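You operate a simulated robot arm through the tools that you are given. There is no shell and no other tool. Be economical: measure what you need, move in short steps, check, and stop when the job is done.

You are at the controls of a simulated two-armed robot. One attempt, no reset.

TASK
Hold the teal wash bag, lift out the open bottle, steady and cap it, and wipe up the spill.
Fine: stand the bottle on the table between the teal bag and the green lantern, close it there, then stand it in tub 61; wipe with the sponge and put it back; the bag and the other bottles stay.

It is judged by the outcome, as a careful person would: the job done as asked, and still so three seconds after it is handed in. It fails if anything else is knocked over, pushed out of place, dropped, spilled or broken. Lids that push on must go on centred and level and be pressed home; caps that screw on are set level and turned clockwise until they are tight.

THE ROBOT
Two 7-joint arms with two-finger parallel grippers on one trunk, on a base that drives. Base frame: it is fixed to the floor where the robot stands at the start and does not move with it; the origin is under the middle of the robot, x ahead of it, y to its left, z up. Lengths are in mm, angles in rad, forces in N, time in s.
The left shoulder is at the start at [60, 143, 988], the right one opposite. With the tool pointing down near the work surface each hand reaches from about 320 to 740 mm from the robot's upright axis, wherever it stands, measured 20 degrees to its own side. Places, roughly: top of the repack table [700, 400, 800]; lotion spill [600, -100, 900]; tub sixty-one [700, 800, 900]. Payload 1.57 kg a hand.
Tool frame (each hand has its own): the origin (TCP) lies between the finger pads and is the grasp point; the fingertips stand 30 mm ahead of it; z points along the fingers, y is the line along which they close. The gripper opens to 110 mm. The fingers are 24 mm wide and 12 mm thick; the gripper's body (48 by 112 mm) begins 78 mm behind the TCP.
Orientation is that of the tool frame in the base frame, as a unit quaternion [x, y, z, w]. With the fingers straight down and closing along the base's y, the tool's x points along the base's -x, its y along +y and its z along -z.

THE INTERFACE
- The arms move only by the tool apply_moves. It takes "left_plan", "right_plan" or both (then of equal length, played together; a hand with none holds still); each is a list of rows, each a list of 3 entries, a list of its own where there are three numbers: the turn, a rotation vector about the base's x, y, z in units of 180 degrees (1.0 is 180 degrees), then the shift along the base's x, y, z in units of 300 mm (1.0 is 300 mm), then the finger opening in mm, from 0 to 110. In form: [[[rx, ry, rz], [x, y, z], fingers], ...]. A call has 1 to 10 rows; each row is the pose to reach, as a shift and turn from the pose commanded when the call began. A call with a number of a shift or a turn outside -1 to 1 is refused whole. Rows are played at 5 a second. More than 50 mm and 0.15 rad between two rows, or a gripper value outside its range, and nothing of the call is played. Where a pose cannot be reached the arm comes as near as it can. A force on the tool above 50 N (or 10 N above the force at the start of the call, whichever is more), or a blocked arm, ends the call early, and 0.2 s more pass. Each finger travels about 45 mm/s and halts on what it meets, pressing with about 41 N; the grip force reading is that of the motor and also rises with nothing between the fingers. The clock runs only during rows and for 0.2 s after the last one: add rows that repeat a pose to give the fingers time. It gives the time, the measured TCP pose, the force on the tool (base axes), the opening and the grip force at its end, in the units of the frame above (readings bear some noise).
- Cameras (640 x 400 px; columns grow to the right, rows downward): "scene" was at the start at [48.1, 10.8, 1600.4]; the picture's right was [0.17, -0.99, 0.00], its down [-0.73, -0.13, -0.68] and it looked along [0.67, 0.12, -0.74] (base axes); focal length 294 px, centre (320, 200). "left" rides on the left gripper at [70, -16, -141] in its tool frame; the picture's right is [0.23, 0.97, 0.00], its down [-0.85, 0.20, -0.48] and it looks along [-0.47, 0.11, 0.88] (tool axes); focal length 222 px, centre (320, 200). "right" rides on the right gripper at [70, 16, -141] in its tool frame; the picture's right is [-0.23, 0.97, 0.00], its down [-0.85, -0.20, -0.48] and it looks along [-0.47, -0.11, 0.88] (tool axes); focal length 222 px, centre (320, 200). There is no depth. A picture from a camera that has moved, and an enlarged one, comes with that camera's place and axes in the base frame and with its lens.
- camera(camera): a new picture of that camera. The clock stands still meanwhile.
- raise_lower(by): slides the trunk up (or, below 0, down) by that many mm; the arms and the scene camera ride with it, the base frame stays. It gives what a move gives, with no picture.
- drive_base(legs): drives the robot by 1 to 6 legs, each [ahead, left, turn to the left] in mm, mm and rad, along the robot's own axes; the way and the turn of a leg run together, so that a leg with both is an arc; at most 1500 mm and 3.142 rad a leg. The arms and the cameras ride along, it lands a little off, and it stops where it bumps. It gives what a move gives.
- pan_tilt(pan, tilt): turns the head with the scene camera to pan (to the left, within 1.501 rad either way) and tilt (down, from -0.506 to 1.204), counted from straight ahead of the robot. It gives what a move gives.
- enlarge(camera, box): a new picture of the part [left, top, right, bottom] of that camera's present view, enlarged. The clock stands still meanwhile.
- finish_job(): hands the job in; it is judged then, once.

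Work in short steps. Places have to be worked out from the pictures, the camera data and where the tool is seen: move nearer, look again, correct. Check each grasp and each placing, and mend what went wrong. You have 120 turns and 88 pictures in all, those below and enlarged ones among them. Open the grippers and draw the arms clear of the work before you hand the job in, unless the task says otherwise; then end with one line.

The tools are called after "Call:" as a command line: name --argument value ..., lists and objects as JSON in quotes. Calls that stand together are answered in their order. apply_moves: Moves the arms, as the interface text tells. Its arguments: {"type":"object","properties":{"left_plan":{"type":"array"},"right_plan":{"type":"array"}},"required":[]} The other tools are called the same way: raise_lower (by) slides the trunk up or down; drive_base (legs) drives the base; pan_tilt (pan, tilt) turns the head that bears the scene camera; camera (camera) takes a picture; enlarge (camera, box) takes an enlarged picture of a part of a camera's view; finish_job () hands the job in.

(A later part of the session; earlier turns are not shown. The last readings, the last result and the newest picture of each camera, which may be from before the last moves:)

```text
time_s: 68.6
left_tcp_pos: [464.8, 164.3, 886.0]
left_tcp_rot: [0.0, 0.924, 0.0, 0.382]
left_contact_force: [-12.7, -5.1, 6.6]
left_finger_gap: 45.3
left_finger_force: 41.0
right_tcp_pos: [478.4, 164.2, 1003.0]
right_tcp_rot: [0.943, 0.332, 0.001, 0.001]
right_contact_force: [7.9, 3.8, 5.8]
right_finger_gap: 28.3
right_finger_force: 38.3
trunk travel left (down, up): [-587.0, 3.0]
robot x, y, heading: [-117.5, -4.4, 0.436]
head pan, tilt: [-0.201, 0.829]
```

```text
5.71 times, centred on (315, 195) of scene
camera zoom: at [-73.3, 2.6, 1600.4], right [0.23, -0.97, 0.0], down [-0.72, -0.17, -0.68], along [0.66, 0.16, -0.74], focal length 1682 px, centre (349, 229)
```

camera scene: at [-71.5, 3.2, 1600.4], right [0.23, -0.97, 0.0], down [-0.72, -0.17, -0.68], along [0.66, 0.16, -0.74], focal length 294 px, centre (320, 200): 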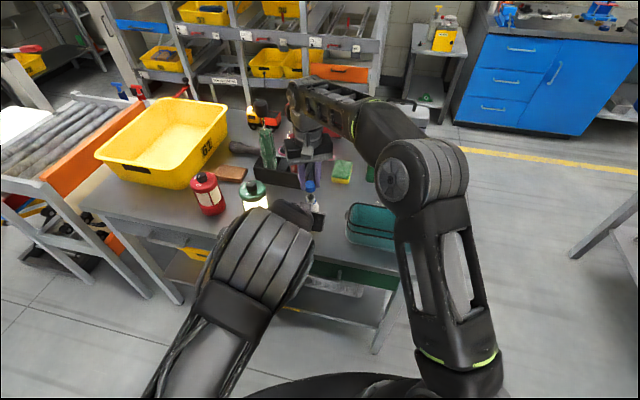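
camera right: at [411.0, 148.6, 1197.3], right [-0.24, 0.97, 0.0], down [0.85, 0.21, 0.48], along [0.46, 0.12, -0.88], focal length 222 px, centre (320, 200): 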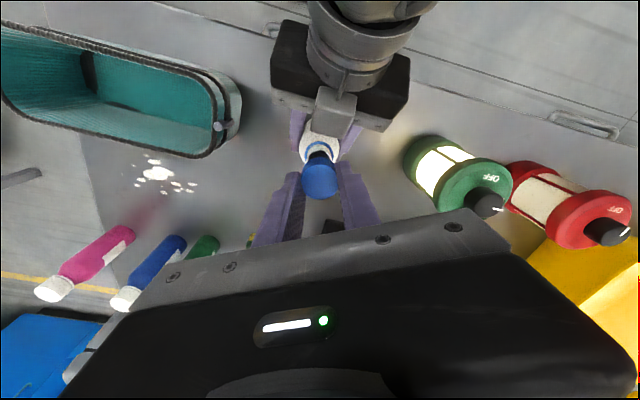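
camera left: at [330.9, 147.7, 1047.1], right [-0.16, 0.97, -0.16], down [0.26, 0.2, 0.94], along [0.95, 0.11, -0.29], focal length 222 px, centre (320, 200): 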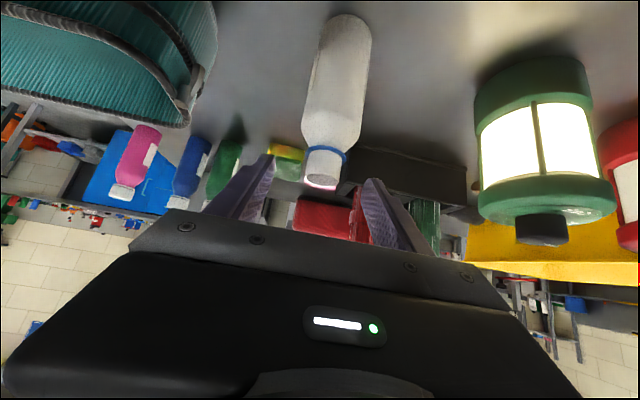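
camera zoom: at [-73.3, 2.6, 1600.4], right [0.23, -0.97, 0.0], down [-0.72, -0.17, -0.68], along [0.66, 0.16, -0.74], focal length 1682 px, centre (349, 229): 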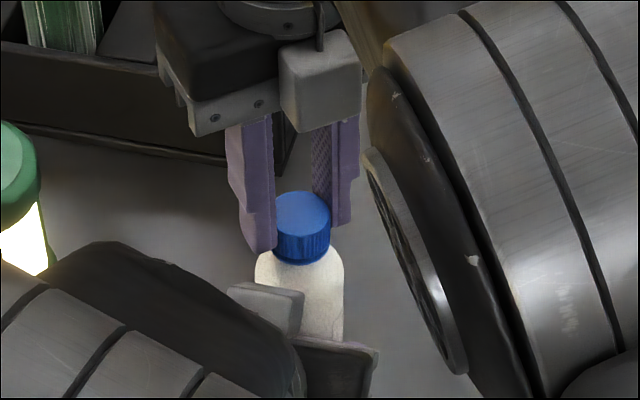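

The cap now sits on the blue ring. I'll do another turn to make sure it is tight, so I open, turn back and re-grip.

Call:
apply_moves --right_plan '[[[0, 0, 0], [0, 0, 0], 30], [[0, 0, 0], [0, 0, 0], 42], [[0, 0, 0], [0, 0, 0], 44], [[0, 0, 0], [0, 0, 0], 44], [[0, 0, 0.045], [0, 0, 0], 44], [[0, 0, 0.09], [0, 0, 0], 44], [[0, 0, 0.135], [0, 0, 0], 44], [[0, 0, 0.18], [0, 0, 0], 44], [[0, 0, 0.225], [0, 0, 0], 44], [[0, 0, 0.27], [0, 0, 0], 44]]'

Call:
apply_moves --right_plan '[[[0, 0, 0.045], [0, 0, 0], 44], [[0, 0, 0.09], [0, 0, 0], 44], [[0, 0, 0.135], [0, 0, 0], 44], [[0, 0, 0.18], [0, 0, 0], 44], [[0, 0, 0.225], [0, 0, 0], 44], [[0, 0, 0.27], [0, 0, 0], 44], [[0, 0, 0.315], [0, 0, 0], 44], [[0, 0, 0.36], [0, 0, 0], 44], [[0, 0, 0.405], [0, 0, 0], 44], [[0, 0, 0.45], [0, 0, 0], 44]]'

Call:
enlarge --camera "right" --box '[250, 90, 390, 230]'

Call:
enlarge --camera "scene" --box '[280, 160, 350, 230]'

```text
time_s: 70.8
left_tcp_pos: [466.5, 164.6, 887.6]
left_tcp_rot: [0.0, 0.923, 0.0, 0.384]
left_contact_force: [0.2, -0.4, 0.2]
left_finger_gap: 44.8
left_finger_force: 40.9
right_tcp_pos: [480.0, 164.7, 1002.0]
right_tcp_rot: [0.721, 0.693, 0.0, 0.001]
right_contact_force: [0.1, 0.2, 0.3]
right_finger_gap: 44.0
right_finger_force: 0.1
trunk travel left (down, up): [-587.0, 3.0]
robot x, y, heading: [-120.5, 2.2, 0.434]
head pan, tilt: [-0.201, 0.829]
```

```text
time_s: 73.0
left_tcp_pos: [466.2, 164.7, 887.2]
left_tcp_rot: [0.001, 0.924, 0.0, 0.383]
left_contact_force: [1.3, -0.1, 2.3]
left_finger_gap: 44.2
left_finger_force: 41.1
right_tcp_pos: [479.9, 164.2, 1002.7]
right_tcp_rot: [0.098, 0.995, 0.0, 0.0]
right_contact_force: [-0.2, -0.2, -0.3]
right_finger_gap: 43.9
right_finger_force: 0.0
trunk travel left (down, up): [-587.0, 3.0]
robot x, y, heading: [-123.4, 2.1, 0.433]
head pan, tilt: [-0.201, 0.829]
```

```text
2.86 times, centred on (320, 160) of right
camera zoom: at [414.7, 194.8, 1145.0], right [0.41, 0.91, 0.0], down [0.8, -0.36, 0.48], along [0.44, -0.2, -0.88], focal length 635 px, centre (320, 314)
```

zoom: 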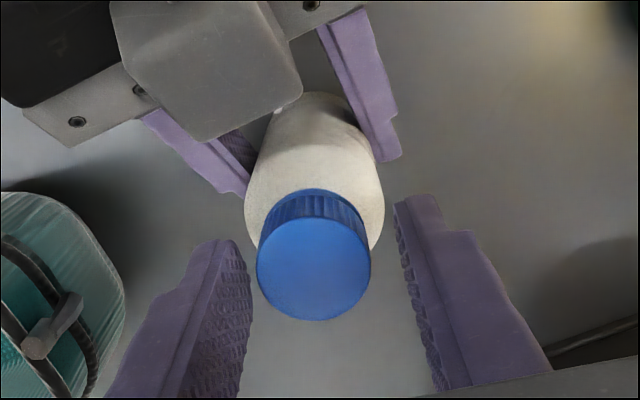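

```text
5.71 times, centred on (315, 195) of scene
camera zoom: at [-71.5, 3.0, 1600.4], right [0.23, -0.97, 0.0], down [-0.72, -0.17, -0.68], along [0.66, 0.16, -0.74], focal length 1682 px, centre (349, 229)
```

zoom: 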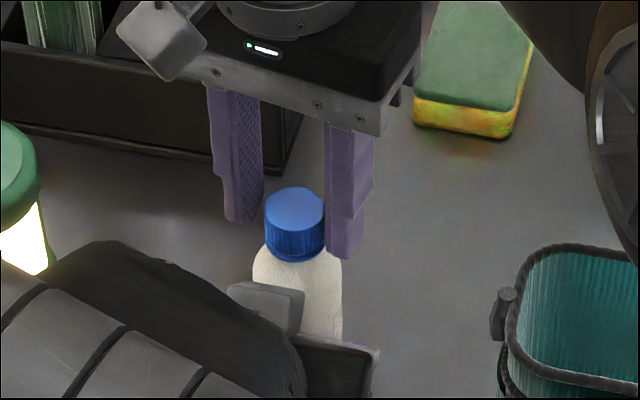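

The cap sits flush and level against the ring. I re-grip it and turn clockwise once more to make sure it is tight.

Call:
apply_moves --right_plan '[[[0, 0, 0], [0, 0.001, 0], 30], [[0, 0, 0], [0, 0.001, 0], 15], [[0, 0, 0], [0, 0.001, 0], 15], [[0, 0, 0], [0, 0.001, -0.003], 15], [[0, 0, 0], [0, 0.001, -0.003], 15]]'

Call:
apply_moves --right_plan '[[[0, 0, -0.045], [0, 0, 0], 15], [[0, 0, -0.09], [0, 0, 0], 15], [[0, 0, -0.135], [0, 0, 0], 15], [[0, 0, -0.18], [0, 0, 0], 15], [[0, 0, -0.225], [0, 0, 0], 15], [[0, 0, -0.27], [0, 0, 0], 15], [[0, 0, -0.315], [0, 0, 0], 15], [[0, 0, -0.36], [0, 0, 0], 15], [[0, 0, -0.405], [0, 0, 0], 15], [[0, 0, -0.45], [0, 0, 0], 15]]'

Call:
enlarge --camera "scene" --box '[280, 160, 350, 230]'

```text
time_s: 74.2
left_tcp_pos: [466.2, 164.4, 885.7]
left_tcp_rot: [0.0, 0.924, 0.0, 0.383]
left_contact_force: [3.8, 6.9, 0.6]
left_finger_gap: 44.2
left_finger_force: 40.9
right_tcp_pos: [478.4, 164.0, 1001.9]
right_tcp_rot: [0.1, 0.995, 0.0, 0.0]
right_contact_force: [-1.4, -6.5, 3.5]
right_finger_gap: 28.3
right_finger_force: 38.0
trunk travel left (down, up): [-587.0, 3.0]
robot x, y, heading: [-119.9, -0.9, 0.436]
head pan, tilt: [-0.201, 0.829]
```

```text
time_s: 76.4
left_tcp_pos: [467.0, 160.3, 887.4]
left_tcp_rot: [0.003, 0.923, -0.002, 0.384]
left_contact_force: [11.7, 8.1, 0.8]
left_finger_gap: 44.5
left_finger_force: 40.5
right_tcp_pos: [479.1, 166.5, 1001.8]
right_tcp_rot: [0.722, 0.692, 0.0, 0.0]
right_contact_force: [-11.1, -8.2, 0.9]
right_finger_gap: 28.3
right_finger_force: 38.7
trunk travel left (down, up): [-587.0, 3.0]
robot x, y, heading: [-121.8, 1.6, 0.432]
head pan, tilt: [-0.201, 0.829]
```

```text
5.71 times, centred on (315, 195) of scene
camera zoom: at [-71.5, 3.3, 1600.3], right [0.23, -0.97, 0.0], down [-0.72, -0.17, -0.68], along [0.66, 0.16, -0.74], focal length 1682 px, centre (349, 229)
```

zoom: 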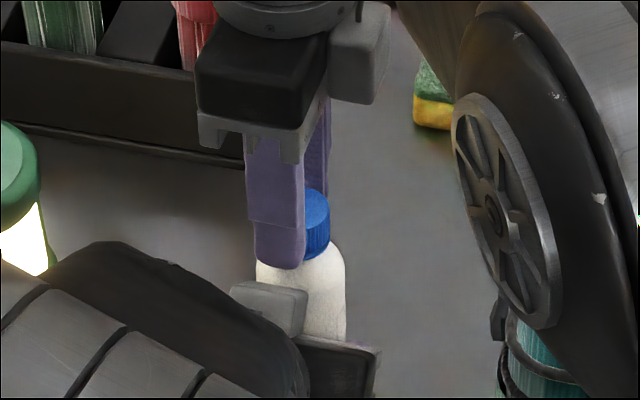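

The cap no longer moves down and a reaction is building up. One more clockwise increment confirms tightness.

Call:
apply_moves --right_plan '[[[0, 0, -0.045], [0, 0, -0.002], 15], [[0, 0, -0.09], [0, 0, -0.002], 15], [[0, 0, -0.135], [0, 0, -0.002], 15], [[0, 0, -0.18], [0, 0, -0.002], 15], [[0, 0, -0.225], [0, 0, -0.002], 15], [[0, 0, -0.27], [0, 0, -0.002], 15], [[0, 0, -0.31], [0, 0, -0.002], 15]]'

Call:
enlarge --camera "scene" --box '[280, 160, 350, 230]'

```text
time_s: 78.0
left_tcp_pos: [465.7, 164.1, 885.9]
left_tcp_rot: [0.001, 0.924, -0.001, 0.384]
left_contact_force: [-4.6, -0.1, 5.4]
left_finger_gap: 44.2
left_finger_force: 41.0
right_tcp_pos: [480.1, 165.3, 1000.9]
right_tcp_rot: [0.962, 0.273, 0.001, 0.001]
right_contact_force: [3.1, -0.9, -0.2]
right_finger_gap: 28.0
right_finger_force: 38.9
trunk travel left (down, up): [-587.0, 3.0]
robot x, y, heading: [-124.9, 2.9, 0.436]
head pan, tilt: [-0.201, 0.829]
```

```text
5.71 times, centred on (315, 195) of scene
camera zoom: at [-72.2, 3.2, 1600.4], right [0.23, -0.97, 0.0], down [-0.72, -0.17, -0.68], along [0.66, 0.16, -0.74], focal length 1682 px, centre (349, 229)
```

zoom: 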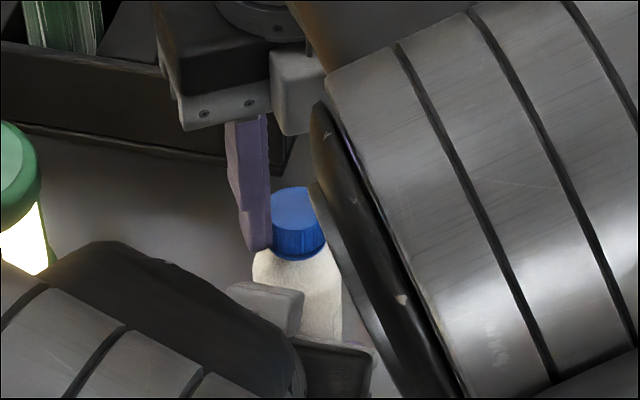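

I do one more open, turn-back and re-grip cycle to be sure it is tight.

Call:
apply_moves --right_plan '[[[0, 0, 0], [0, 0, 0], 30], [[0, 0, 0], [0, 0, 0], 42], [[0, 0, 0], [0, 0, 0], 44], [[0, 0, 0], [0, 0, 0], 44], [[0, 0, 0.045], [0, 0, 0], 44], [[0, 0, 0.09], [0, 0, 0], 44], [[0, 0, 0.135], [0, 0, 0], 44], [[0, 0, 0.18], [0, 0, 0], 44], [[0, 0, 0.225], [0, 0, 0], 44], [[0, 0, 0.27], [0, 0, 0], 44]]'

Call:
apply_moves --right_plan '[[[0, 0, 0.045], [0, 0, 0], 44], [[0, 0, 0.09], [0, 0, 0], 44], [[0, 0, 0.135], [0, 0, 0], 44], [[0, 0, 0.18], [0, 0, 0], 44], [[0, 0, 0.225], [0, 0, 0], 44], [[0, 0, 0.27], [0, 0, 0], 44], [[0, 0, 0.315], [0, 0, 0], 44], [[0, 0, 0.36], [0, 0, 0], 44], [[0, 0, 0.405], [0, 0, 0], 44], [[0, 0, 0.45], [0, 0, 0], 44]]'

Call:
apply_moves --right_plan '[[[0, 0, 0], [0, 0, 0], 30], [[0, 0, 0], [0, 0, 0], 15], [[0, 0, 0], [0, 0, 0], 15], [[0, 0, 0], [0, 0, -0.002], 15], [[0, 0, 0], [0, 0, -0.002], 15]]'

Call:
enlarge --camera "scene" --box '[290, 170, 340, 220]'

Call:
apply_moves --right_plan '[[[0, 0, -0.045], [0, 0, 0], 15], [[0, 0, -0.09], [0, 0, 0], 15], [[0, 0, -0.135], [0, 0, 0], 15], [[0, 0, -0.18], [0, 0, 0], 15], [[0, 0, -0.225], [0, 0, 0], 15]]'

Call:
apply_moves --right_plan '[[[0, 0, -0.045], [0, 0, 0], 15], [[0, 0, -0.09], [0, 0, 0], 15], [[0, 0, -0.135], [0, 0, 0], 15], [[0, 0, -0.18], [0, 0, 0], 15], [[0, 0, -0.225], [0, 0, 0], 15], [[0, 0, -0.27], [0, 0, 0], 15], [[0, 0, -0.315], [0, 0, 0], 15], [[0, 0, -0.36], [0, 0, 0], 15]]'

Call:
enlarge --camera "scene" --box '[290, 170, 340, 220]'

```text
time_s: 80.2
left_tcp_pos: [466.5, 163.3, 886.1]
left_tcp_rot: [0.001, 0.923, -0.001, 0.384]
left_contact_force: [-0.1, -0.8, -0.4]
left_finger_gap: 44.4
left_finger_force: 41.1
right_tcp_pos: [480.2, 163.4, 1001.7]
right_tcp_rot: [0.763, 0.646, 0.0, -0.001]
right_contact_force: [-1.0, 0.1, -0.3]
right_finger_gap: 44.2
right_finger_force: 0.0
trunk travel left (down, up): [-587.0, 3.0]
robot x, y, heading: [-119.9, 2.8, 0.434]
head pan, tilt: [-0.201, 0.829]
```

```text
time_s: 82.4
left_tcp_pos: [467.0, 164.3, 885.7]
left_tcp_rot: [0.001, 0.924, 0.0, 0.383]
left_contact_force: [-0.8, 0.5, -1.3]
left_finger_gap: 44.3
left_finger_force: 42.0
right_tcp_pos: [480.3, 163.9, 1001.1]
right_tcp_rot: [0.161, 0.987, 0.0, 0.0]
right_contact_force: [0.8, -1.0, 0.1]
right_finger_gap: 43.8
right_finger_force: 0.0
trunk travel left (down, up): [-587.0, 3.0]
robot x, y, heading: [-118.9, -2.9, 0.439]
head pan, tilt: [-0.201, 0.829]
```

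```text
time_s: 83.6
left_tcp_pos: [466.2, 164.5, 885.5]
left_tcp_rot: [0.001, 0.923, 0.0, 0.384]
left_contact_force: [5.3, 5.2, -2.6]
left_finger_gap: 44.3
left_finger_force: 40.9
right_tcp_pos: [479.0, 164.1, 1000.3]
right_tcp_rot: [0.162, 0.987, 0.0, 0.0]
right_contact_force: [-3.7, -5.1, 5.5]
right_finger_gap: 28.4
right_finger_force: 37.4
trunk travel left (down, up): [-587.0, 3.0]
robot x, y, heading: [-122.4, 1.7, 0.44]
head pan, tilt: [-0.201, 0.829]
```

```text
8.00 times, centred on (315, 195) of scene
camera zoom: at [-71.4, 3.1, 1600.4], right [0.23, -0.97, 0.0], down [-0.72, -0.17, -0.68], along [0.66, 0.16, -0.74], focal length 2354 px, centre (360, 240)
```

zoom: 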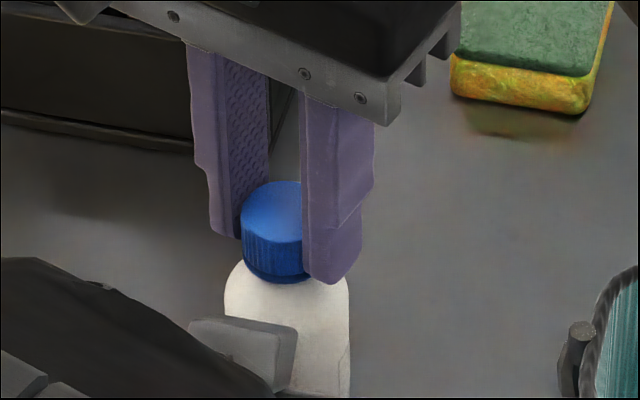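

```text
time_s: 84.8
left_tcp_pos: [466.0, 165.9, 885.6]
left_tcp_rot: [0.001, 0.924, -0.001, 0.384]
left_contact_force: [5.2, 12.0, -3.2]
left_finger_gap: 44.3
left_finger_force: 41.2
right_tcp_pos: [479.7, 164.6, 999.7]
right_tcp_rot: [0.493, 0.87, 0.0, -0.001]
right_contact_force: [-5.8, -12.9, 3.3]
right_finger_gap: 28.4
right_finger_force: 39.0
trunk travel left (down, up): [-587.0, 3.0]
robot x, y, heading: [-122.7, -1.4, 0.431]
head pan, tilt: [-0.201, 0.829]
```

```text
time_s: 86.6
left_tcp_pos: [466.6, 163.2, 887.6]
left_tcp_rot: [0.002, 0.924, 0.0, 0.383]
left_contact_force: [-0.1, -2.0, 1.5]
left_finger_gap: 44.0
left_finger_force: 41.6
right_tcp_pos: [480.2, 164.3, 1001.4]
right_tcp_rot: [0.883, 0.47, 0.001, -0.001]
right_contact_force: [-0.5, 1.0, -1.2]
right_finger_gap: 28.4
right_finger_force: 38.6
trunk travel left (down, up): [-587.0, 3.0]
robot x, y, heading: [-121.9, 1.1, 0.431]
head pan, tilt: [-0.201, 0.829]
```

```text
8.00 times, centred on (315, 195) of scene
camera zoom: at [-71.4, 3.2, 1600.4], right [0.23, -0.97, 0.0], down [-0.72, -0.17, -0.68], along [0.66, 0.16, -0.74], focal length 2354 px, centre (360, 240)
```

zoom: 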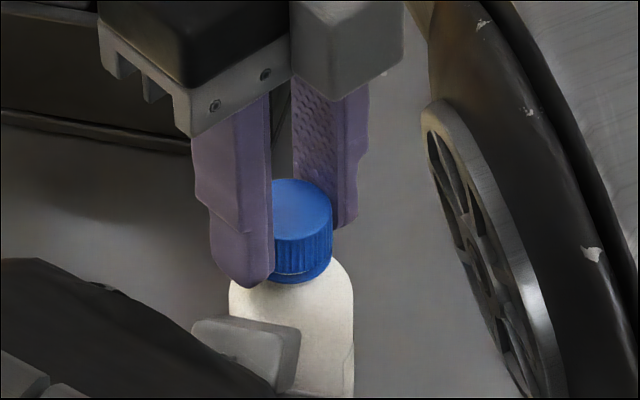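

The cap doesn't sink further when turned. I press down to see whether it is home.

Call:
apply_moves --right_plan '[[[0, 0, 0], [0, 0, -0.003], 10], [[0, 0, 0], [0, 0, -0.006], 10], [[0, 0, 0], [0, 0, -0.009], 10], [[0, 0, 0], [0, 0, -0.009], 10]]'

```text
time_s: 87.6
left_tcp_pos: [466.1, 163.3, 885.9]
left_tcp_rot: [0.002, 0.923, -0.001, 0.384]
left_contact_force: [3.2, -4.6, -6.2]
left_finger_gap: 44.0
left_finger_force: 40.9
right_tcp_pos: [479.9, 165.3, 999.2]
right_tcp_rot: [0.882, 0.471, 0.002, 0.0]
right_contact_force: [0.5, 3.4, 17.8]
right_finger_gap: 27.9
right_finger_force: 38.5
trunk travel left (down, up): [-587.0, 3.0]
robot x, y, heading: [-120.6, 0.3, 0.433]
head pan, tilt: [-0.201, 0.829]
```

It is resisting. I give a final clockwise turn under this pressure, then release and raise the right hand.

Call:
apply_moves --right_plan '[[[0, 0, -0.04], [0, 0, 0], 10], [[0, 0, -0.08], [0, 0, 0], 10], [[0, 0, -0.12], [0, 0, 0], 10], [[0, 0, -0.12], [0, 0, 0], 10]]'

Call:
apply_moves --right_plan '[[[0, 0, 0], [0, 0, 0.004], 20], [[0, 0, 0], [0, 0, 0.004], 40], [[0, 0, 0], [0, 0, 0.004], 48], [[0, 0, 0], [0, 0, 0.004], 48], [[0, 0, 0.045], [0, 0, 0.12], 48], [[0, 0, 0.09], [0, 0, 0.24], 48], [[0, 0, 0.135], [0, 0, 0.3], 48], [[0, 0, 0.18], [0, 0, 0.3], 48], [[0, 0, 0.225], [0, 0, 0.3], 48]]'

Call:
apply_moves --right_plan '[[[0, 0, 0.045], [0, -0.1, 0], 48], [[0, 0, 0.09], [0, -0.2, 0], 48], [[0, 0, 0.135], [0, -0.3, 0], 48], [[0, 0, 0.18], [0, -0.4, 0], 48], [[0, 0, 0.225], [0, -0.5, 0], 48], [[0, 0, 0.27], [0, -0.6, 0], 48], [[0, 0, 0.315], [0, -0.7, 0], 48], [[0, 0, 0.36], [0, -0.8, 0], 48], [[0, 0, 0.405], [0, -0.8, 0], 48], [[0, 0, 0.45], [0, -0.8, 0], 48]]'

Call:
enlarge --camera "scene" --box '[290, 170, 340, 220]'

```text
time_s: 88.6
left_tcp_pos: [465.6, 164.5, 885.9]
left_tcp_rot: [0.002, 0.924, -0.001, 0.384]
left_contact_force: [-0.2, -3.2, -6.5]
left_finger_gap: 43.9
left_finger_force: 41.5
right_tcp_pos: [478.3, 163.8, 997.9]
right_tcp_rot: [0.955, 0.296, 0.0, 0.0]
right_contact_force: [-1.0, 0.9, 12.0]
right_finger_gap: 28.0
right_finger_force: 38.8
trunk travel left (down, up): [-587.0, 3.0]
robot x, y, heading: [-123.6, 0.8, 0.436]
head pan, tilt: [-0.201, 0.829]
```

```text
time_s: 90.6
left_tcp_pos: [466.3, 164.6, 886.9]
left_tcp_rot: [0.001, 0.923, 0.0, 0.384]
left_contact_force: [0.5, 0.1, 1.2]
left_finger_gap: 44.0
left_finger_force: 40.8
right_tcp_pos: [480.3, 165.1, 1088.6]
right_tcp_rot: [0.793, 0.609, 0.0, 0.0]
right_contact_force: [0.0, 0.6, -0.1]
right_finger_gap: 48.1
right_finger_force: 0.2
trunk travel left (down, up): [-587.0, 3.0]
robot x, y, heading: [-124.9, -2.6, 0.432]
head pan, tilt: [-0.201, 0.829]
```

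```text
time_s: 92.8
left_tcp_pos: [466.9, 164.5, 886.1]
left_tcp_rot: [0.0, 0.924, 0.0, 0.383]
left_contact_force: [0.0, -1.1, 1.9]
left_finger_gap: 44.2
left_finger_force: 40.7
right_tcp_pos: [480.9, -75.5, 1087.1]
right_tcp_rot: [0.207, 0.978, 0.001, 0.001]
right_contact_force: [0.7, -0.3, -0.1]
right_finger_gap: 47.9
right_finger_force: 0.1
trunk travel left (down, up): [-587.0, 3.0]
robot x, y, heading: [-121.7, -3.4, 0.436]
head pan, tilt: [-0.201, 0.829]
```

```text
8.00 times, centred on (315, 195) of scene
camera zoom: at [-71.6, 2.8, 1600.4], right [0.23, -0.97, 0.0], down [-0.72, -0.17, -0.68], along [0.66, 0.16, -0.74], focal length 2354 px, centre (360, 240)
```

zoom: 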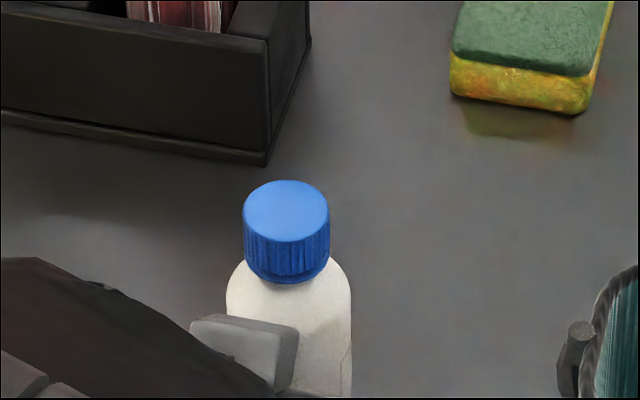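

The cap is on level and flush. Now I open the left hand, raise it, and bring it back to vertical above the bottle for carrying.

Call:
apply_moves --left_plan '[[[0, 0, 0], [0, 0, 0], 55], [[0, 0, 0], [0, 0, 0], 68], [[0, 0, 0], [0, 0, 0], 70], [[0, 0, 0], [0, 0, 0.15], 70], [[0, 0, 0], [0, 0, 0.3], 70], [[0, 0, 0], [0, 0, 0.45], 70], [[0, 0, 0], [0, 0, 0.6], 70], [[0, 0, 0], [0, 0, 0.72], 70]]'

Call:
apply_moves --left_plan '[[[0, 0.042, 0], [0.01, 0, 0], 70], [[0, 0.084, 0], [0.02, 0, 0], 70], [[0, 0.126, 0], [0.03, 0, 0], 70], [[0, 0.168, 0], [0.04, 0, 0], 70], [[0, 0.21, 0], [0.045, 0, 0], 70], [[0, 0.25, 0], [0.045, 0, 0], 70], [[0, 0.25, 0], [0.045, 0, 0], 70]]'

Call:
camera --camera "left"

```text
time_s: 94.6
left_tcp_pos: [467.2, 165.4, 1103.0]
left_tcp_rot: [0.002, 0.923, -0.002, 0.384]
left_contact_force: [0.1, -0.2, -0.6]
left_finger_gap: 70.0
left_finger_force: 0.1
right_tcp_pos: [480.6, -74.1, 1087.4]
right_tcp_rot: [0.208, 0.978, 0.0, 0.0]
right_contact_force: [-0.7, -0.2, -0.1]
right_finger_gap: 48.1
right_finger_force: 0.0
trunk travel left (down, up): [-587.0, 3.0]
robot x, y, heading: [-121.6, 0.4, 0.437]
head pan, tilt: [-0.201, 0.829]
```

```text
time_s: 96.2
left_tcp_pos: [478.9, 163.6, 1102.2]
left_tcp_rot: [0.001, 0.995, -0.001, 0.097]
left_contact_force: [-0.1, 0.0, -0.2]
left_finger_gap: 70.0
left_finger_force: 0.0
left hand out of reach, approached as far as the arm can: row 5, 6, 7
right_tcp_pos: [481.6, -73.6, 1087.6]
right_tcp_rot: [0.208, 0.978, 0.0, -0.001]
right_contact_force: [1.0, 0.1, 0.0]
right_finger_gap: 47.7
right_finger_force: 0.0
trunk travel left (down, up): [-587.0, 3.0]
robot x, y, heading: [-122.9, -0.1, 0.435]
head pan, tilt: [-0.201, 0.829]
```

```text
20 pictures are left
camera left: at [382.9, 147.2, 1226.6], right [-0.22, 0.97, -0.04], down [0.75, 0.2, 0.63], along [0.63, 0.11, -0.77], focal length 222 px, centre (320, 200)
```

left: 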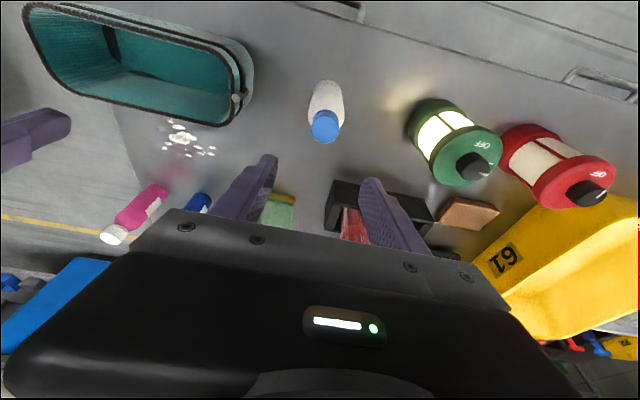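

From here the left arm can't quite reach vertical, and only 20 pictures are left, so I'll use them sparingly. I drive back to near the starting pose, hands high, where the vertical grasp worked.

Call:
drive_base --legs '[[0, 0, -0.435], [122, 0, 0]]'

```text
time_s: 98.7
left_tcp_pos: [616.7, -108.1, 1101.4]
left_tcp_rot: [0.217, 0.971, -0.022, 0.094]
left_contact_force: [0.8, 0.0, -0.1]
left_finger_gap: 70.1
left_finger_force: 0.0
right_tcp_pos: [517.8, -323.0, 1085.6]
right_tcp_rot: [0.416, 0.909, 0.0, -0.001]
right_contact_force: [0.9, 0.1, 0.3]
right_finger_gap: 48.2
right_finger_force: 0.0
trunk travel left (down, up): [-587.0, 3.0]
robot x, y, heading: [3.3, -1.8, -0.007]
head pan, tilt: [-0.201, 0.829]
```

I bring the left hand back over the bottle and square to vertical, and straighten the right hand's yaw in the same call.

Call:
apply_moves --left_plan '[[[0.002, 0.0085, 0.02], [-0.06, 0.12, 0], 70], [[0.004, 0.017, 0.04], [-0.12, 0.24, 0], 70], [[0.006, 0.0255, 0.06], [-0.19, 0.38, 0], 70], [[0.008, 0.034, 0.08], [-0.25, 0.5, 0], 70], [[0.01, 0.043, 0.1], [-0.32, 0.64, 0], 70], [[0.0122, 0.052, 0.12], [-0.38, 0.76, 0], 70], [[0.0142, 0.0607, 0.14], [-0.45, 0.88, 0], 70], [[0.0142, 0.0607, 0.14], [-0.456, 0.907, 0], 70], [[0.0142, 0.0607, 0.14], [-0.456, 0.907, 0], 70]]' --right_plan '[[[0, 0, 0.04], [0, 0, 0], 60], [[0, 0, 0.08], [0, 0, 0], 60], [[0, 0, 0.12], [0, 0, 0], 60], [[0, 0, 0.16], [0, 0, 0], 60], [[0, 0, 0.2], [0, 0, 0], 60], [[0, 0, 0.24], [0, 0, 0], 60], [[0, 0, 0.273], [0, 0, 0], 60], [[0, 0, 0.273], [0, 0, 0], 60], [[0, 0, 0.273], [0, 0, 0], 60]]'

Call:
camera --camera "left"

```text
time_s: 100.7
left_tcp_pos: [478.8, 162.9, 1101.7]
left_tcp_rot: [-0.001, 1.0, 0.001, 0.0]
left_contact_force: [0.0, 0.0, 0.2]
left_finger_gap: 69.9
left_finger_force: 0.1
right_tcp_pos: [513.3, -323.6, 1087.1]
right_tcp_rot: [0.0, 1.0, 0.0, 0.0]
right_contact_force: [-0.3, 0.2, -0.4]
right_finger_gap: 60.1
right_finger_force: 0.1
trunk travel left (down, up): [-587.0, 3.0]
robot x, y, heading: [0.3, 0.6, -0.002]
head pan, tilt: [-0.201, 0.829]
```

```text
19 pictures are left
camera left: at [408.5, 147.7, 1242.4], right [-0.23, 0.97, 0.0], down [0.86, 0.2, 0.48], along [0.47, 0.11, -0.88], focal length 222 px, centre (320, 200)
```

left: 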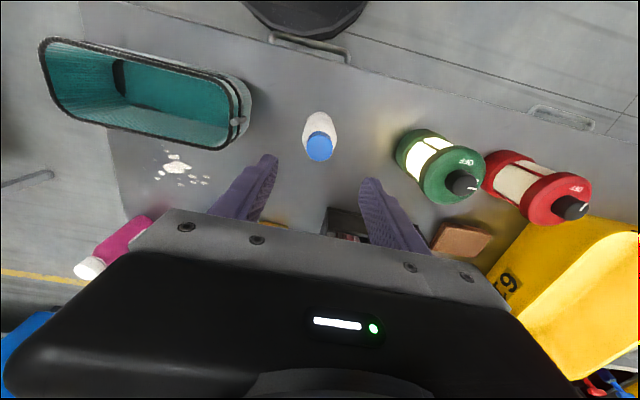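

The bottle is directly beneath. I descend and grip the body as before at TCP z≈955.

Call:
apply_moves --left_plan '[[[0, 0, 0], [0, 0, -0.15], 70], [[0, 0, 0], [0, 0, -0.3], 70], [[0, 0, 0], [0, 0, -0.42], 66], [[0, 0, 0], [0, 0, -0.49], 62], [[0, 0, 0], [0, 0, -0.49], 50], [[0, 0, 0], [0, 0, -0.49], 36], [[0, 0, 0], [0, 0, -0.49], 20], [[0, 0, 0], [0, 0, -0.49], 20], [[0, 0, 0], [0, 0, -0.47], 20], [[0, 0, 0], [0, 0, -0.4], 20]]'

Call:
apply_moves --left_plan '[[[0, 0, 0], [0, 0, 0.15], 20], [[0, 0, 0], [0, 0, 0.3], 20], [[0, 0, 0], [0, 0, 0.45], 20], [[0, 0, 0], [0, 0, 0.6], 20], [[0, 0, 0], [0, 0, 0.66], 20], [[0, 0, 0], [0, 0, 0.66], 20]]'

Call:
pan_tilt --pan 0.45 --tilt 0.829

Call:
camera --camera "scene"

```text
time_s: 102.9
left_tcp_pos: [477.9, 163.6, 982.0]
left_tcp_rot: [0.0, 1.0, 0.0, 0.0]
left_contact_force: [-0.5, 0.8, -1.0]
left_finger_gap: 44.3
left_finger_force: 41.4
right_tcp_pos: [514.1, -323.0, 1087.6]
right_tcp_rot: [0.0, 1.0, 0.0, 0.0]
right_contact_force: [0.3, 0.0, 0.4]
right_finger_gap: 60.4
right_finger_force: 0.1
trunk travel left (down, up): [-587.0, 3.0]
robot x, y, heading: [1.3, -1.6, -0.006]
head pan, tilt: [-0.201, 0.829]
```

```text
time_s: 104.3
left_tcp_pos: [476.8, 165.2, 1164.5]
left_tcp_rot: [0.001, 1.0, -0.002, -0.011]
left_contact_force: [0.1, 0.5, -0.9]
left_finger_gap: 44.4
left_finger_force: 40.6
left hand out of reach, approached as far as the arm can: row 5
right_tcp_pos: [515.6, -322.8, 1088.0]
right_tcp_rot: [0.0, 1.0, 0.0, 0.0]
right_contact_force: [0.1, -0.3, 0.2]
right_finger_gap: 59.9
right_finger_force: 0.0
trunk travel left (down, up): [-587.0, 3.0]
robot x, y, heading: [2.2, -2.2, -0.002]
head pan, tilt: [-0.201, 0.829]
```

```text
time_s: 105.3
left_tcp_pos: [476.0, 162.3, 1164.7]
left_tcp_rot: [0.002, 1.0, -0.001, -0.011]
left_contact_force: [-0.3, 0.1, -1.1]
left_finger_gap: 44.3
left_finger_force: 40.6
right_tcp_pos: [515.0, -324.5, 1086.6]
right_tcp_rot: [0.0, 1.0, 0.0, 0.0]
right_contact_force: [0.3, -0.1, 0.8]
right_finger_gap: 60.1
right_finger_force: 0.1
trunk travel left (down, up): [-587.0, 3.0]
robot x, y, heading: [1.1, 1.5, -0.006]
head pan, tilt: [0.45, 0.829]
```

```text
18 pictures are left
camera scene: at [42.9, 31.1, 1600.4], right [0.43, -0.9, 0.0], down [-0.67, -0.32, -0.68], along [0.61, 0.29, -0.74], focal length 294 px, centre (320, 200)
```

scene: 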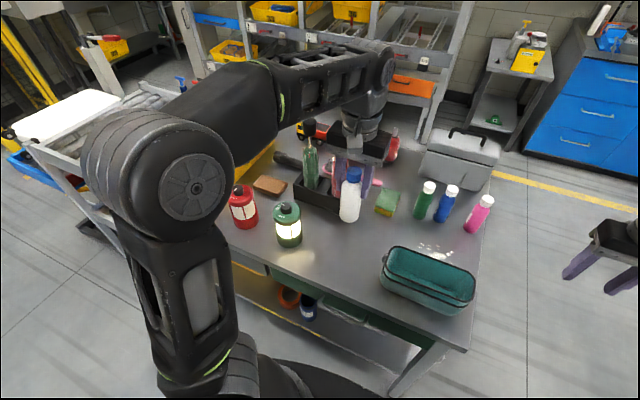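

The capped bottle is held upright with its bottom at about z 1060, above the lanterns. I drive left along the table front, then a little forward, toward tub 61.

Call:
drive_base --legs '[[0, 450, 0], [50, 0, 0]]'

Call:
camera --camera "scene"

```text
time_s: 108.6
left_tcp_pos: [527.9, 615.2, 1163.7]
left_tcp_rot: [-0.002, 1.0, 0.0, -0.012]
left_contact_force: [1.0, 0.0, -2.0]
left_finger_gap: 44.3
left_finger_force: 40.9
right_tcp_pos: [569.8, 129.1, 1085.8]
right_tcp_rot: [-0.004, 1.0, 0.0, -0.001]
right_contact_force: [0.7, 0.3, -1.5]
right_finger_gap: 60.1
right_finger_force: 0.0
trunk travel left (down, up): [-587.0, 3.0]
robot x, y, heading: [54.7, 449.3, 0.005]
head pan, tilt: [0.45, 0.829]
```

```text
17 pictures are left
camera scene: at [95.5, 480.2, 1600.3], right [0.44, -0.9, 0.0], down [-0.66, -0.32, -0.67], along [0.61, 0.3, -0.74], focal length 294 px, centre (320, 200)
```

scene: 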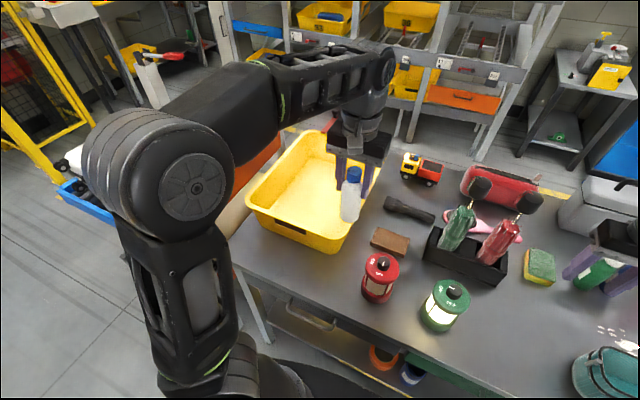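

The tub's rim spans about x 550–900, y 627–945 at z≈950. I lower to TCP z≈1095, so the bottle bottom clears the rim, and move over a spot inside at about (625, 718).

Call:
apply_moves --left_plan '[[[0, 0.003, 0], [0, 0, -0.12], 20], [[0, 0.007, 0], [0, 0, -0.23], 20], [[0, 0.007, 0], [0.08, 0.085, -0.23], 20], [[0, 0.007, 0], [0.16, 0.17, -0.23], 20], [[0, 0.007, 0], [0.25, 0.26, -0.23], 20], [[0, 0.007, 0], [0.323, 0.343, -0.23], 20], [[0, 0.007, 0], [0.323, 0.343, -0.23], 20]]'

Call:
camera --camera "left"

```text
time_s: 110.2
left_tcp_pos: [621.6, 718.0, 1094.1]
left_tcp_rot: [-0.003, 1.0, -0.001, -0.021]
left_contact_force: [-0.9, -0.8, -0.2]
left_finger_gap: 44.1
left_finger_force: 41.0
right_tcp_pos: [566.7, 128.4, 1086.8]
right_tcp_rot: [-0.003, 1.0, 0.001, 0.0]
right_contact_force: [0.0, 0.6, -0.3]
right_finger_gap: 59.9
right_finger_force: 0.1
trunk travel left (down, up): [-587.0, 3.0]
robot x, y, heading: [54.6, 449.6, 0.003]
head pan, tilt: [0.45, 0.829]
```

```text
16 pictures are left
camera left: at [557.2, 701.6, 1238.3], right [-0.23, 0.97, 0.01], down [0.87, 0.2, 0.44], along [0.43, 0.11, -0.9], focal length 222 px, centre (320, 200)
```

left: 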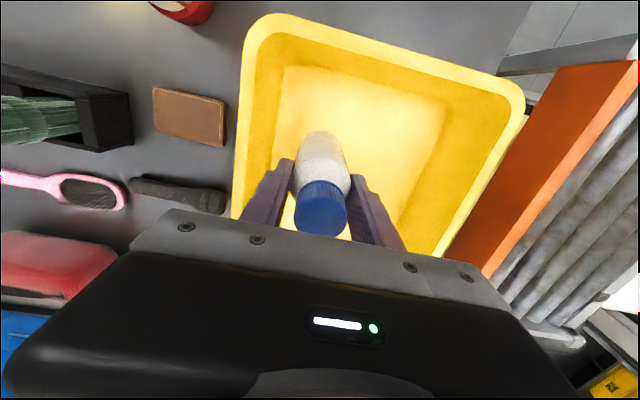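

The spot is over the tub's flat floor. I correct a small tilt and lower to just above the floor.

Call:
apply_moves --left_plan '[[[0, -0.007, 0], [0, 0, -0.08], 20], [[0, -0.0134, 0], [0, 0, -0.2], 20], [[0, -0.0134, 0], [0, 0, -0.32], 20], [[0, -0.0134, 0], [0, 0, -0.42], 20], [[0, -0.0134, 0], [0, 0, -0.44], 20], [[0, -0.0134, 0], [0, 0, -0.44], 20]]'

Call:
apply_moves --left_plan '[[[0, 0, 0], [0, 0, -0.004], 20], [[0, 0, 0], [0, 0, -0.008], 20], [[0, 0, 0], [0, 0, -0.012], 20], [[0, 0, 0], [0, 0, -0.016], 20], [[0, 0, 0], [0, 0, -0.016], 20]]'

```text
time_s: 111.6
left_tcp_pos: [623.7, 718.8, 961.9]
left_tcp_rot: [-0.002, 1.0, 0.0, -0.001]
left_contact_force: [0.6, 0.9, 2.5]
left_finger_gap: 44.3
left_finger_force: 41.2
right_tcp_pos: [567.8, 128.0, 1087.2]
right_tcp_rot: [-0.004, 1.0, 0.0, 0.0]
right_contact_force: [1.2, 0.0, -0.9]
right_finger_gap: 60.1
right_finger_force: 0.1
trunk travel left (down, up): [-587.0, 3.0]
robot x, y, heading: [51.4, 447.5, 0.004]
head pan, tilt: [0.45, 0.829]
```

```text
time_s: 112.8
left_tcp_pos: [621.8, 718.5, 962.7]
left_tcp_rot: [-0.003, 1.0, 0.0, 0.004]
left_contact_force: [2.5, 3.8, 41.6]
left_finger_gap: 44.1
left_finger_force: 40.7
right_tcp_pos: [564.4, 128.0, 1088.9]
right_tcp_rot: [-0.004, 1.0, 0.001, 0.001]
right_contact_force: [-0.3, 1.0, -0.2]
right_finger_gap: 60.0
right_finger_force: 0.1
trunk travel left (down, up): [-587.0, 3.0]
robot x, y, heading: [49.2, 449.8, 0.002]
head pan, tilt: [0.45, 0.829]
```

Firm contact with the tub floor. I ease the pressure, open gently, rise clear, and look.

Call:
apply_moves --left_plan '[[[0, 0, 0], [0, 0, 0.014], 20], [[0, 0, 0], [0, 0, 0.014], 46], [[0, 0, 0], [0, 0, 0.014], 60], [[0, 0, 0], [0, 0, 0.014], 64], [[0, 0, 0], [0, 0, 0.014], 64], [[0, 0, 0], [0, 0, 0.14], 64], [[0, 0, 0], [0, 0, 0.28], 64], [[0, 0, 0], [0, 0, 0.42], 64], [[0, 0, 0], [0, 0, 0.42], 64]]'

Call:
camera --camera "left"

```text
time_s: 114.8
left_tcp_pos: [620.8, 717.1, 1084.9]
left_tcp_rot: [-0.003, 1.0, 0.0, -0.001]
left_contact_force: [-0.1, -0.3, 0.2]
left_finger_gap: 63.7
left_finger_force: 0.1
right_tcp_pos: [566.8, 129.4, 1086.3]
right_tcp_rot: [-0.003, 1.0, 0.001, 0.0]
right_contact_force: [-0.2, 0.7, 0.3]
right_finger_gap: 60.1
right_finger_force: 0.2
trunk travel left (down, up): [-587.0, 3.0]
robot x, y, heading: [53.5, 447.5, 0.005]
head pan, tilt: [0.45, 0.829]
```

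```text
15 pictures are left
camera left: at [551.0, 699.5, 1226.0], right [-0.23, 0.97, 0.0], down [0.86, 0.2, 0.48], along [0.46, 0.11, -0.88], focal length 222 px, centre (320, 200)
```

left: 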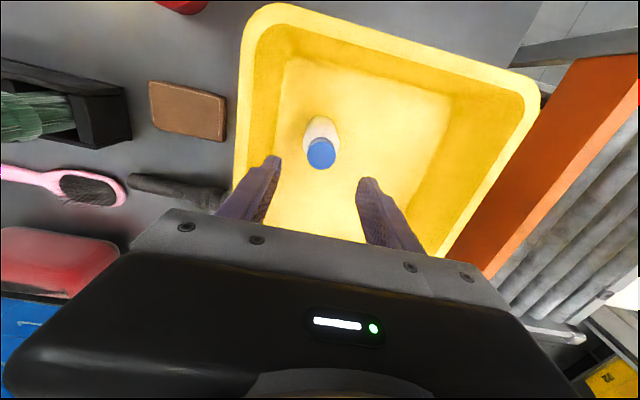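

The bottle stands upright in tub 61. I retract the left hand, then drive back right and a little forward so the right hand can reach the sponge and the spill.

Call:
apply_moves --left_plan '[[[0, 0, 0], [-0.12, -0.05, 0.03], 64], [[0, 0, 0], [-0.24, -0.1, 0.06], 64], [[0, 0, 0], [-0.36, -0.15, 0.1], 64], [[0, 0, 0], [-0.48, -0.2, 0.13], 64], [[0, 0, 0], [-0.6, -0.25, 0.15], 64], [[0, 0, 0], [-0.66, -0.25, 0.15], 64]]'

Call:
drive_base --legs '[[0, -267, 0], [66, 0, 0]]'

Call:
camera --camera "right"

```text
time_s: 116.2
left_tcp_pos: [423.1, 641.6, 1130.4]
left_tcp_rot: [-0.003, 1.0, -0.001, -0.001]
left_contact_force: [0.0, 0.5, 1.1]
left_finger_gap: 64.1
left_finger_force: 0.1
right_tcp_pos: [565.1, 128.9, 1086.0]
right_tcp_rot: [-0.003, 1.0, 0.001, 0.0]
right_contact_force: [0.4, -0.2, 0.1]
right_finger_gap: 59.9
right_finger_force: 0.2
trunk travel left (down, up): [-587.0, 3.0]
robot x, y, heading: [51.9, 445.4, -0.002]
head pan, tilt: [0.45, 0.829]
```

```text
time_s: 118.7
left_tcp_pos: [492.3, 372.9, 1129.4]
left_tcp_rot: [-0.005, 1.0, -0.001, -0.002]
left_contact_force: [-0.2, -0.1, -1.3]
left_finger_gap: 64.0
left_finger_force: 0.1
right_tcp_pos: [635.6, -140.0, 1085.9]
right_tcp_rot: [-0.005, 1.0, 0.0, -0.001]
right_contact_force: [0.5, -0.2, -0.1]
right_finger_gap: 60.1
right_finger_force: 0.0
trunk travel left (down, up): [-587.0, 3.0]
robot x, y, heading: [125.7, 179.9, 0.006]
head pan, tilt: [0.45, 0.829]
```

```text
14 pictures are left
camera right: at [567.5, -123.8, 1228.7], right [0.22, 0.98, 0.0], down [0.86, -0.19, 0.48], along [0.47, -0.1, -0.88], focal length 222 px, centre (320, 200)
```

right: 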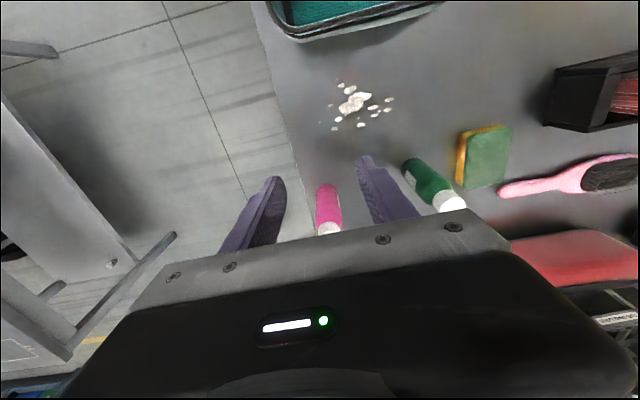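

The sponge's centre is at about (740, 121), 95×60 mm, with the long side about 0.1 rad off x. I move the right hand there, keeping high past the bottles and coming down over the sponge.

Call:
apply_moves --right_plan '[[[0, 0, 0], [0, 0.15, 0], 76], [[0, 0, 0.01], [0, 0.3, 0], 76], [[0, 0, 0.02], [0, 0.45, 0], 76], [[0, 0, 0.032], [0, 0.6, 0], 76], [[0, 0, 0.032], [0, 0.74, 0], 76], [[0, 0, 0.032], [0.02, 0.868, 0], 76], [[0, 0, 0.032], [0.1, 0.868, -0.1], 76], [[0, 0, 0.032], [0.2, 0.868, -0.2], 76], [[0, 0, 0.032], [0.28, 0.868, -0.3], 76], [[0, 0, 0.032], [0.33, 0.868, -0.36], 76]]'

Call:
camera --camera "right"

```text
time_s: 120.9
left_tcp_pos: [491.3, 373.9, 1130.1]
left_tcp_rot: [-0.005, 1.0, -0.001, -0.002]
left_contact_force: [0.5, -1.1, 0.6]
left_finger_gap: 64.5
left_finger_force: 0.2
right_tcp_pos: [735.1, 121.1, 976.8]
right_tcp_rot: [-0.054, 0.999, 0.0, 0.0]
right_contact_force: [0.9, 0.5, 0.1]
right_finger_gap: 76.1
right_finger_force: 0.2
trunk travel left (down, up): [-587.0, 3.0]
robot x, y, heading: [116.0, 178.5, 0.007]
head pan, tilt: [0.45, 0.829]
```

```text
13 pictures are left
camera right: at [664.6, 129.6, 1119.9], right [0.12, 0.99, 0.0], down [0.87, -0.1, 0.48], along [0.47, -0.06, -0.88], focal length 222 px, centre (320, 200)
```

right: 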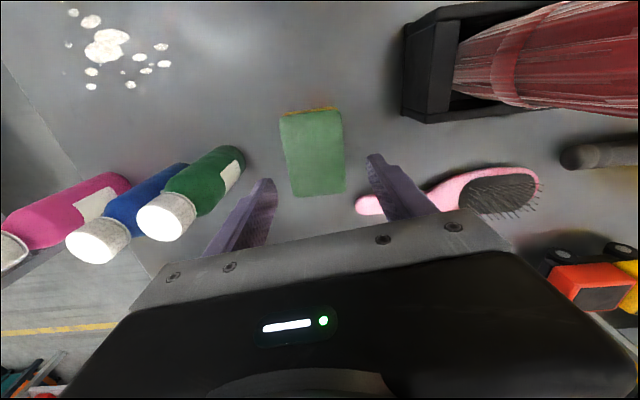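

From closer, the sponge's centre is at about (738, 113) with nearly zero yaw. I correct the hand, descend to TCP z≈891 and grip the sponge's sides.

Call:
apply_moves --right_plan '[[[0, 0, -0.015], [0, -0.013, 0], 76], [[0, 0, -0.03], [0.005, -0.025, 0], 76], [[0, 0, -0.03], [0.005, -0.025, -0.13], 76], [[0, 0, -0.03], [0.005, -0.025, -0.25], 76], [[0, 0, -0.03], [0.005, -0.025, -0.287], 76], [[0, 0, -0.03], [0.005, -0.025, -0.287], 64], [[0, 0, -0.03], [0.005, -0.025, -0.287], 54], [[0, 0, -0.03], [0.005, -0.025, -0.287], 44], [[0, 0, -0.03], [0.005, -0.025, -0.287], 44]]'

Call:
camera --camera "right"

```text
time_s: 122.9
left_tcp_pos: [490.3, 372.5, 1129.9]
left_tcp_rot: [-0.004, 1.0, 0.0, -0.002]
left_contact_force: [-0.4, -0.2, -0.5]
left_finger_gap: 63.9
left_finger_force: 0.1
right_tcp_pos: [736.9, 112.7, 893.2]
right_tcp_rot: [-0.009, 1.0, 0.0, 0.0]
right_contact_force: [0.5, -0.6, 0.3]
right_finger_gap: 62.9
right_finger_force: 40.9
trunk travel left (down, up): [-587.0, 3.0]
robot x, y, heading: [121.3, 177.1, 0.005]
head pan, tilt: [0.45, 0.829]
```

```text
12 pictures are left
camera right: at [667.1, 128.5, 1034.5], right [0.21, 0.98, 0.0], down [0.86, -0.19, 0.48], along [0.47, -0.1, -0.88], focal length 222 px, centre (320, 200)
```

right: 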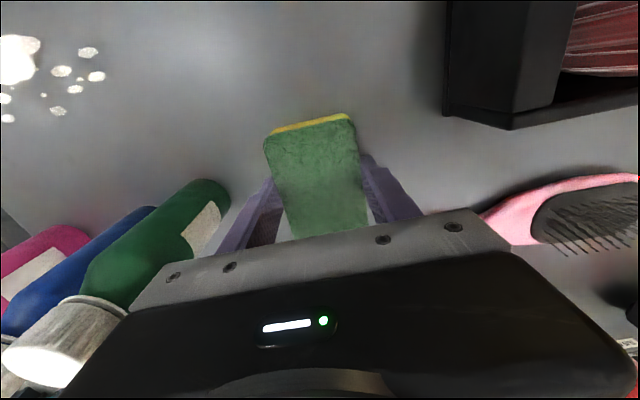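

The sponge is gripped. I lift it, bring it in −x and then across to the near edge of the spill, and set it down with light pressure.

Call:
apply_moves --right_plan '[[[0, 0, 0], [0, 0, 0.1], 44], [[0, 0, 0], [-0.1, 0, 0.13], 44], [[0, 0, 0], [-0.24, 0, 0.13], 44], [[0, 0, 0], [-0.36, -0.06, 0.13], 44], [[0, 0, 0], [-0.413, -0.18, 0.13], 44], [[0, 0, 0], [-0.413, -0.31, 0.1], 44], [[0, 0, 0], [-0.413, -0.33, 0.03], 44], [[0, 0, 0], [-0.413, -0.34, 0.0], 44], [[0, 0, 0], [-0.413, -0.34, -0.008], 44], [[0, 0, 0], [-0.413, -0.34, -0.012], 44]]'

```text
time_s: 125.1
left_tcp_pos: [490.1, 372.7, 1130.5]
left_tcp_rot: [-0.004, 1.0, 0.0, -0.001]
left_contact_force: [0.2, -0.1, -0.2]
left_finger_gap: 64.1
left_finger_force: 0.0
right_tcp_pos: [613.6, 11.4, 891.6]
right_tcp_rot: [-0.007, 1.0, 0.0, 0.001]
right_contact_force: [0.0, -2.4, 17.2]
right_finger_gap: 62.3
right_finger_force: 41.2
trunk travel left (down, up): [-587.0, 3.0]
robot x, y, heading: [119.3, 177.7, 0.006]
head pan, tilt: [0.45, 0.829]
```

The sponge presses at 17 N, which is good for wiping. I sweep across the spill toward −y and back.

Call:
apply_moves --right_plan '[[[0, 0, 0], [0, -0.08, 0], 44], [[0, 0, 0], [0, -0.16, 0], 44], [[0, 0, 0], [0, -0.24, 0], 44], [[0, 0, 0], [0, -0.32, 0], 44], [[0, 0, 0], [0, -0.4, 0], 44], [[0, 0, 0], [0.01, -0.46, 0], 44], [[0, 0, 0], [0.02, -0.36, 0], 44], [[0, 0, 0], [0.02, -0.24, 0], 44], [[0, 0, 0], [0.02, -0.12, 0], 44], [[0, 0, 0], [0.02, 0, 0], 44]]'

Call:
apply_moves --right_plan '[[[0, 0, 0], [-0.04, -0.08, 0], 44], [[0, 0, 0], [-0.04, -0.16, 0], 44], [[0, 0, 0], [-0.04, -0.24, 0], 44], [[0, 0, 0], [-0.04, -0.32, 0], 44], [[0, 0, 0], [-0.04, -0.4, 0], 44], [[0, 0, 0], [-0.03, -0.46, 0], 44], [[0, 0, 0], [-0.02, -0.36, 0], 44], [[0, 0, 0], [-0.02, -0.24, 0], 44], [[0, 0, 0], [-0.02, -0.12, 0], 44], [[0, 0, 0], [-0.02, 0.02, 0], 44]]'

Call:
camera --camera "right"

```text
time_s: 127.3
left_tcp_pos: [489.3, 371.6, 1130.9]
left_tcp_rot: [-0.004, 1.0, 0.0, 0.0]
left_contact_force: [0.5, -0.1, 0.1]
left_finger_gap: 63.8
left_finger_force: 0.1
right_tcp_pos: [617.4, 8.3, 888.6]
right_tcp_rot: [-0.008, 1.0, 0.0, 0.0]
right_contact_force: [-0.8, -26.8, 36.6]
right_finger_gap: 62.1
right_finger_force: 40.8
trunk travel left (down, up): [-587.0, 3.0]
robot x, y, heading: [118.6, 174.6, 0.005]
head pan, tilt: [0.45, 0.829]
```

```text
time_s: 129.5
left_tcp_pos: [490.3, 372.8, 1130.5]
left_tcp_rot: [-0.005, 1.0, 0.0, 0.0]
left_contact_force: [0.3, -0.4, 0.8]
left_finger_gap: 64.2
left_finger_force: 0.1
right_tcp_pos: [610.3, 16.9, 888.5]
right_tcp_rot: [-0.007, 1.0, 0.0, 0.0]
right_contact_force: [-0.5, -22.4, 30.7]
right_finger_gap: 62.1
right_finger_force: 40.9
trunk travel left (down, up): [-587.0, 3.0]
robot x, y, heading: [117.3, 177.5, 0.01]
head pan, tilt: [0.45, 0.829]
```

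```text
11 pictures are left
camera right: at [540.3, 32.5, 1031.8], right [0.21, 0.98, 0.0], down [0.86, -0.19, 0.48], along [0.47, -0.1, -0.88], focal length 222 px, centre (320, 200)
```

right: 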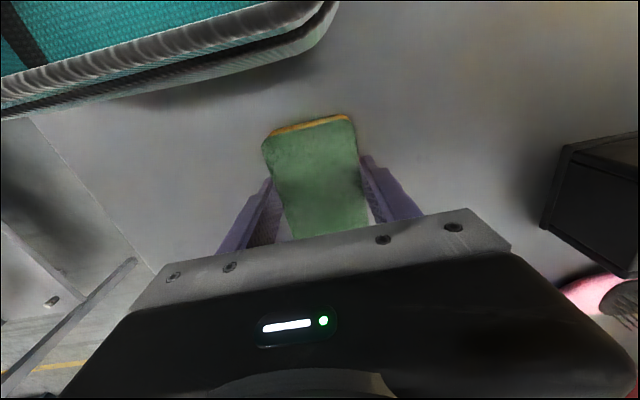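

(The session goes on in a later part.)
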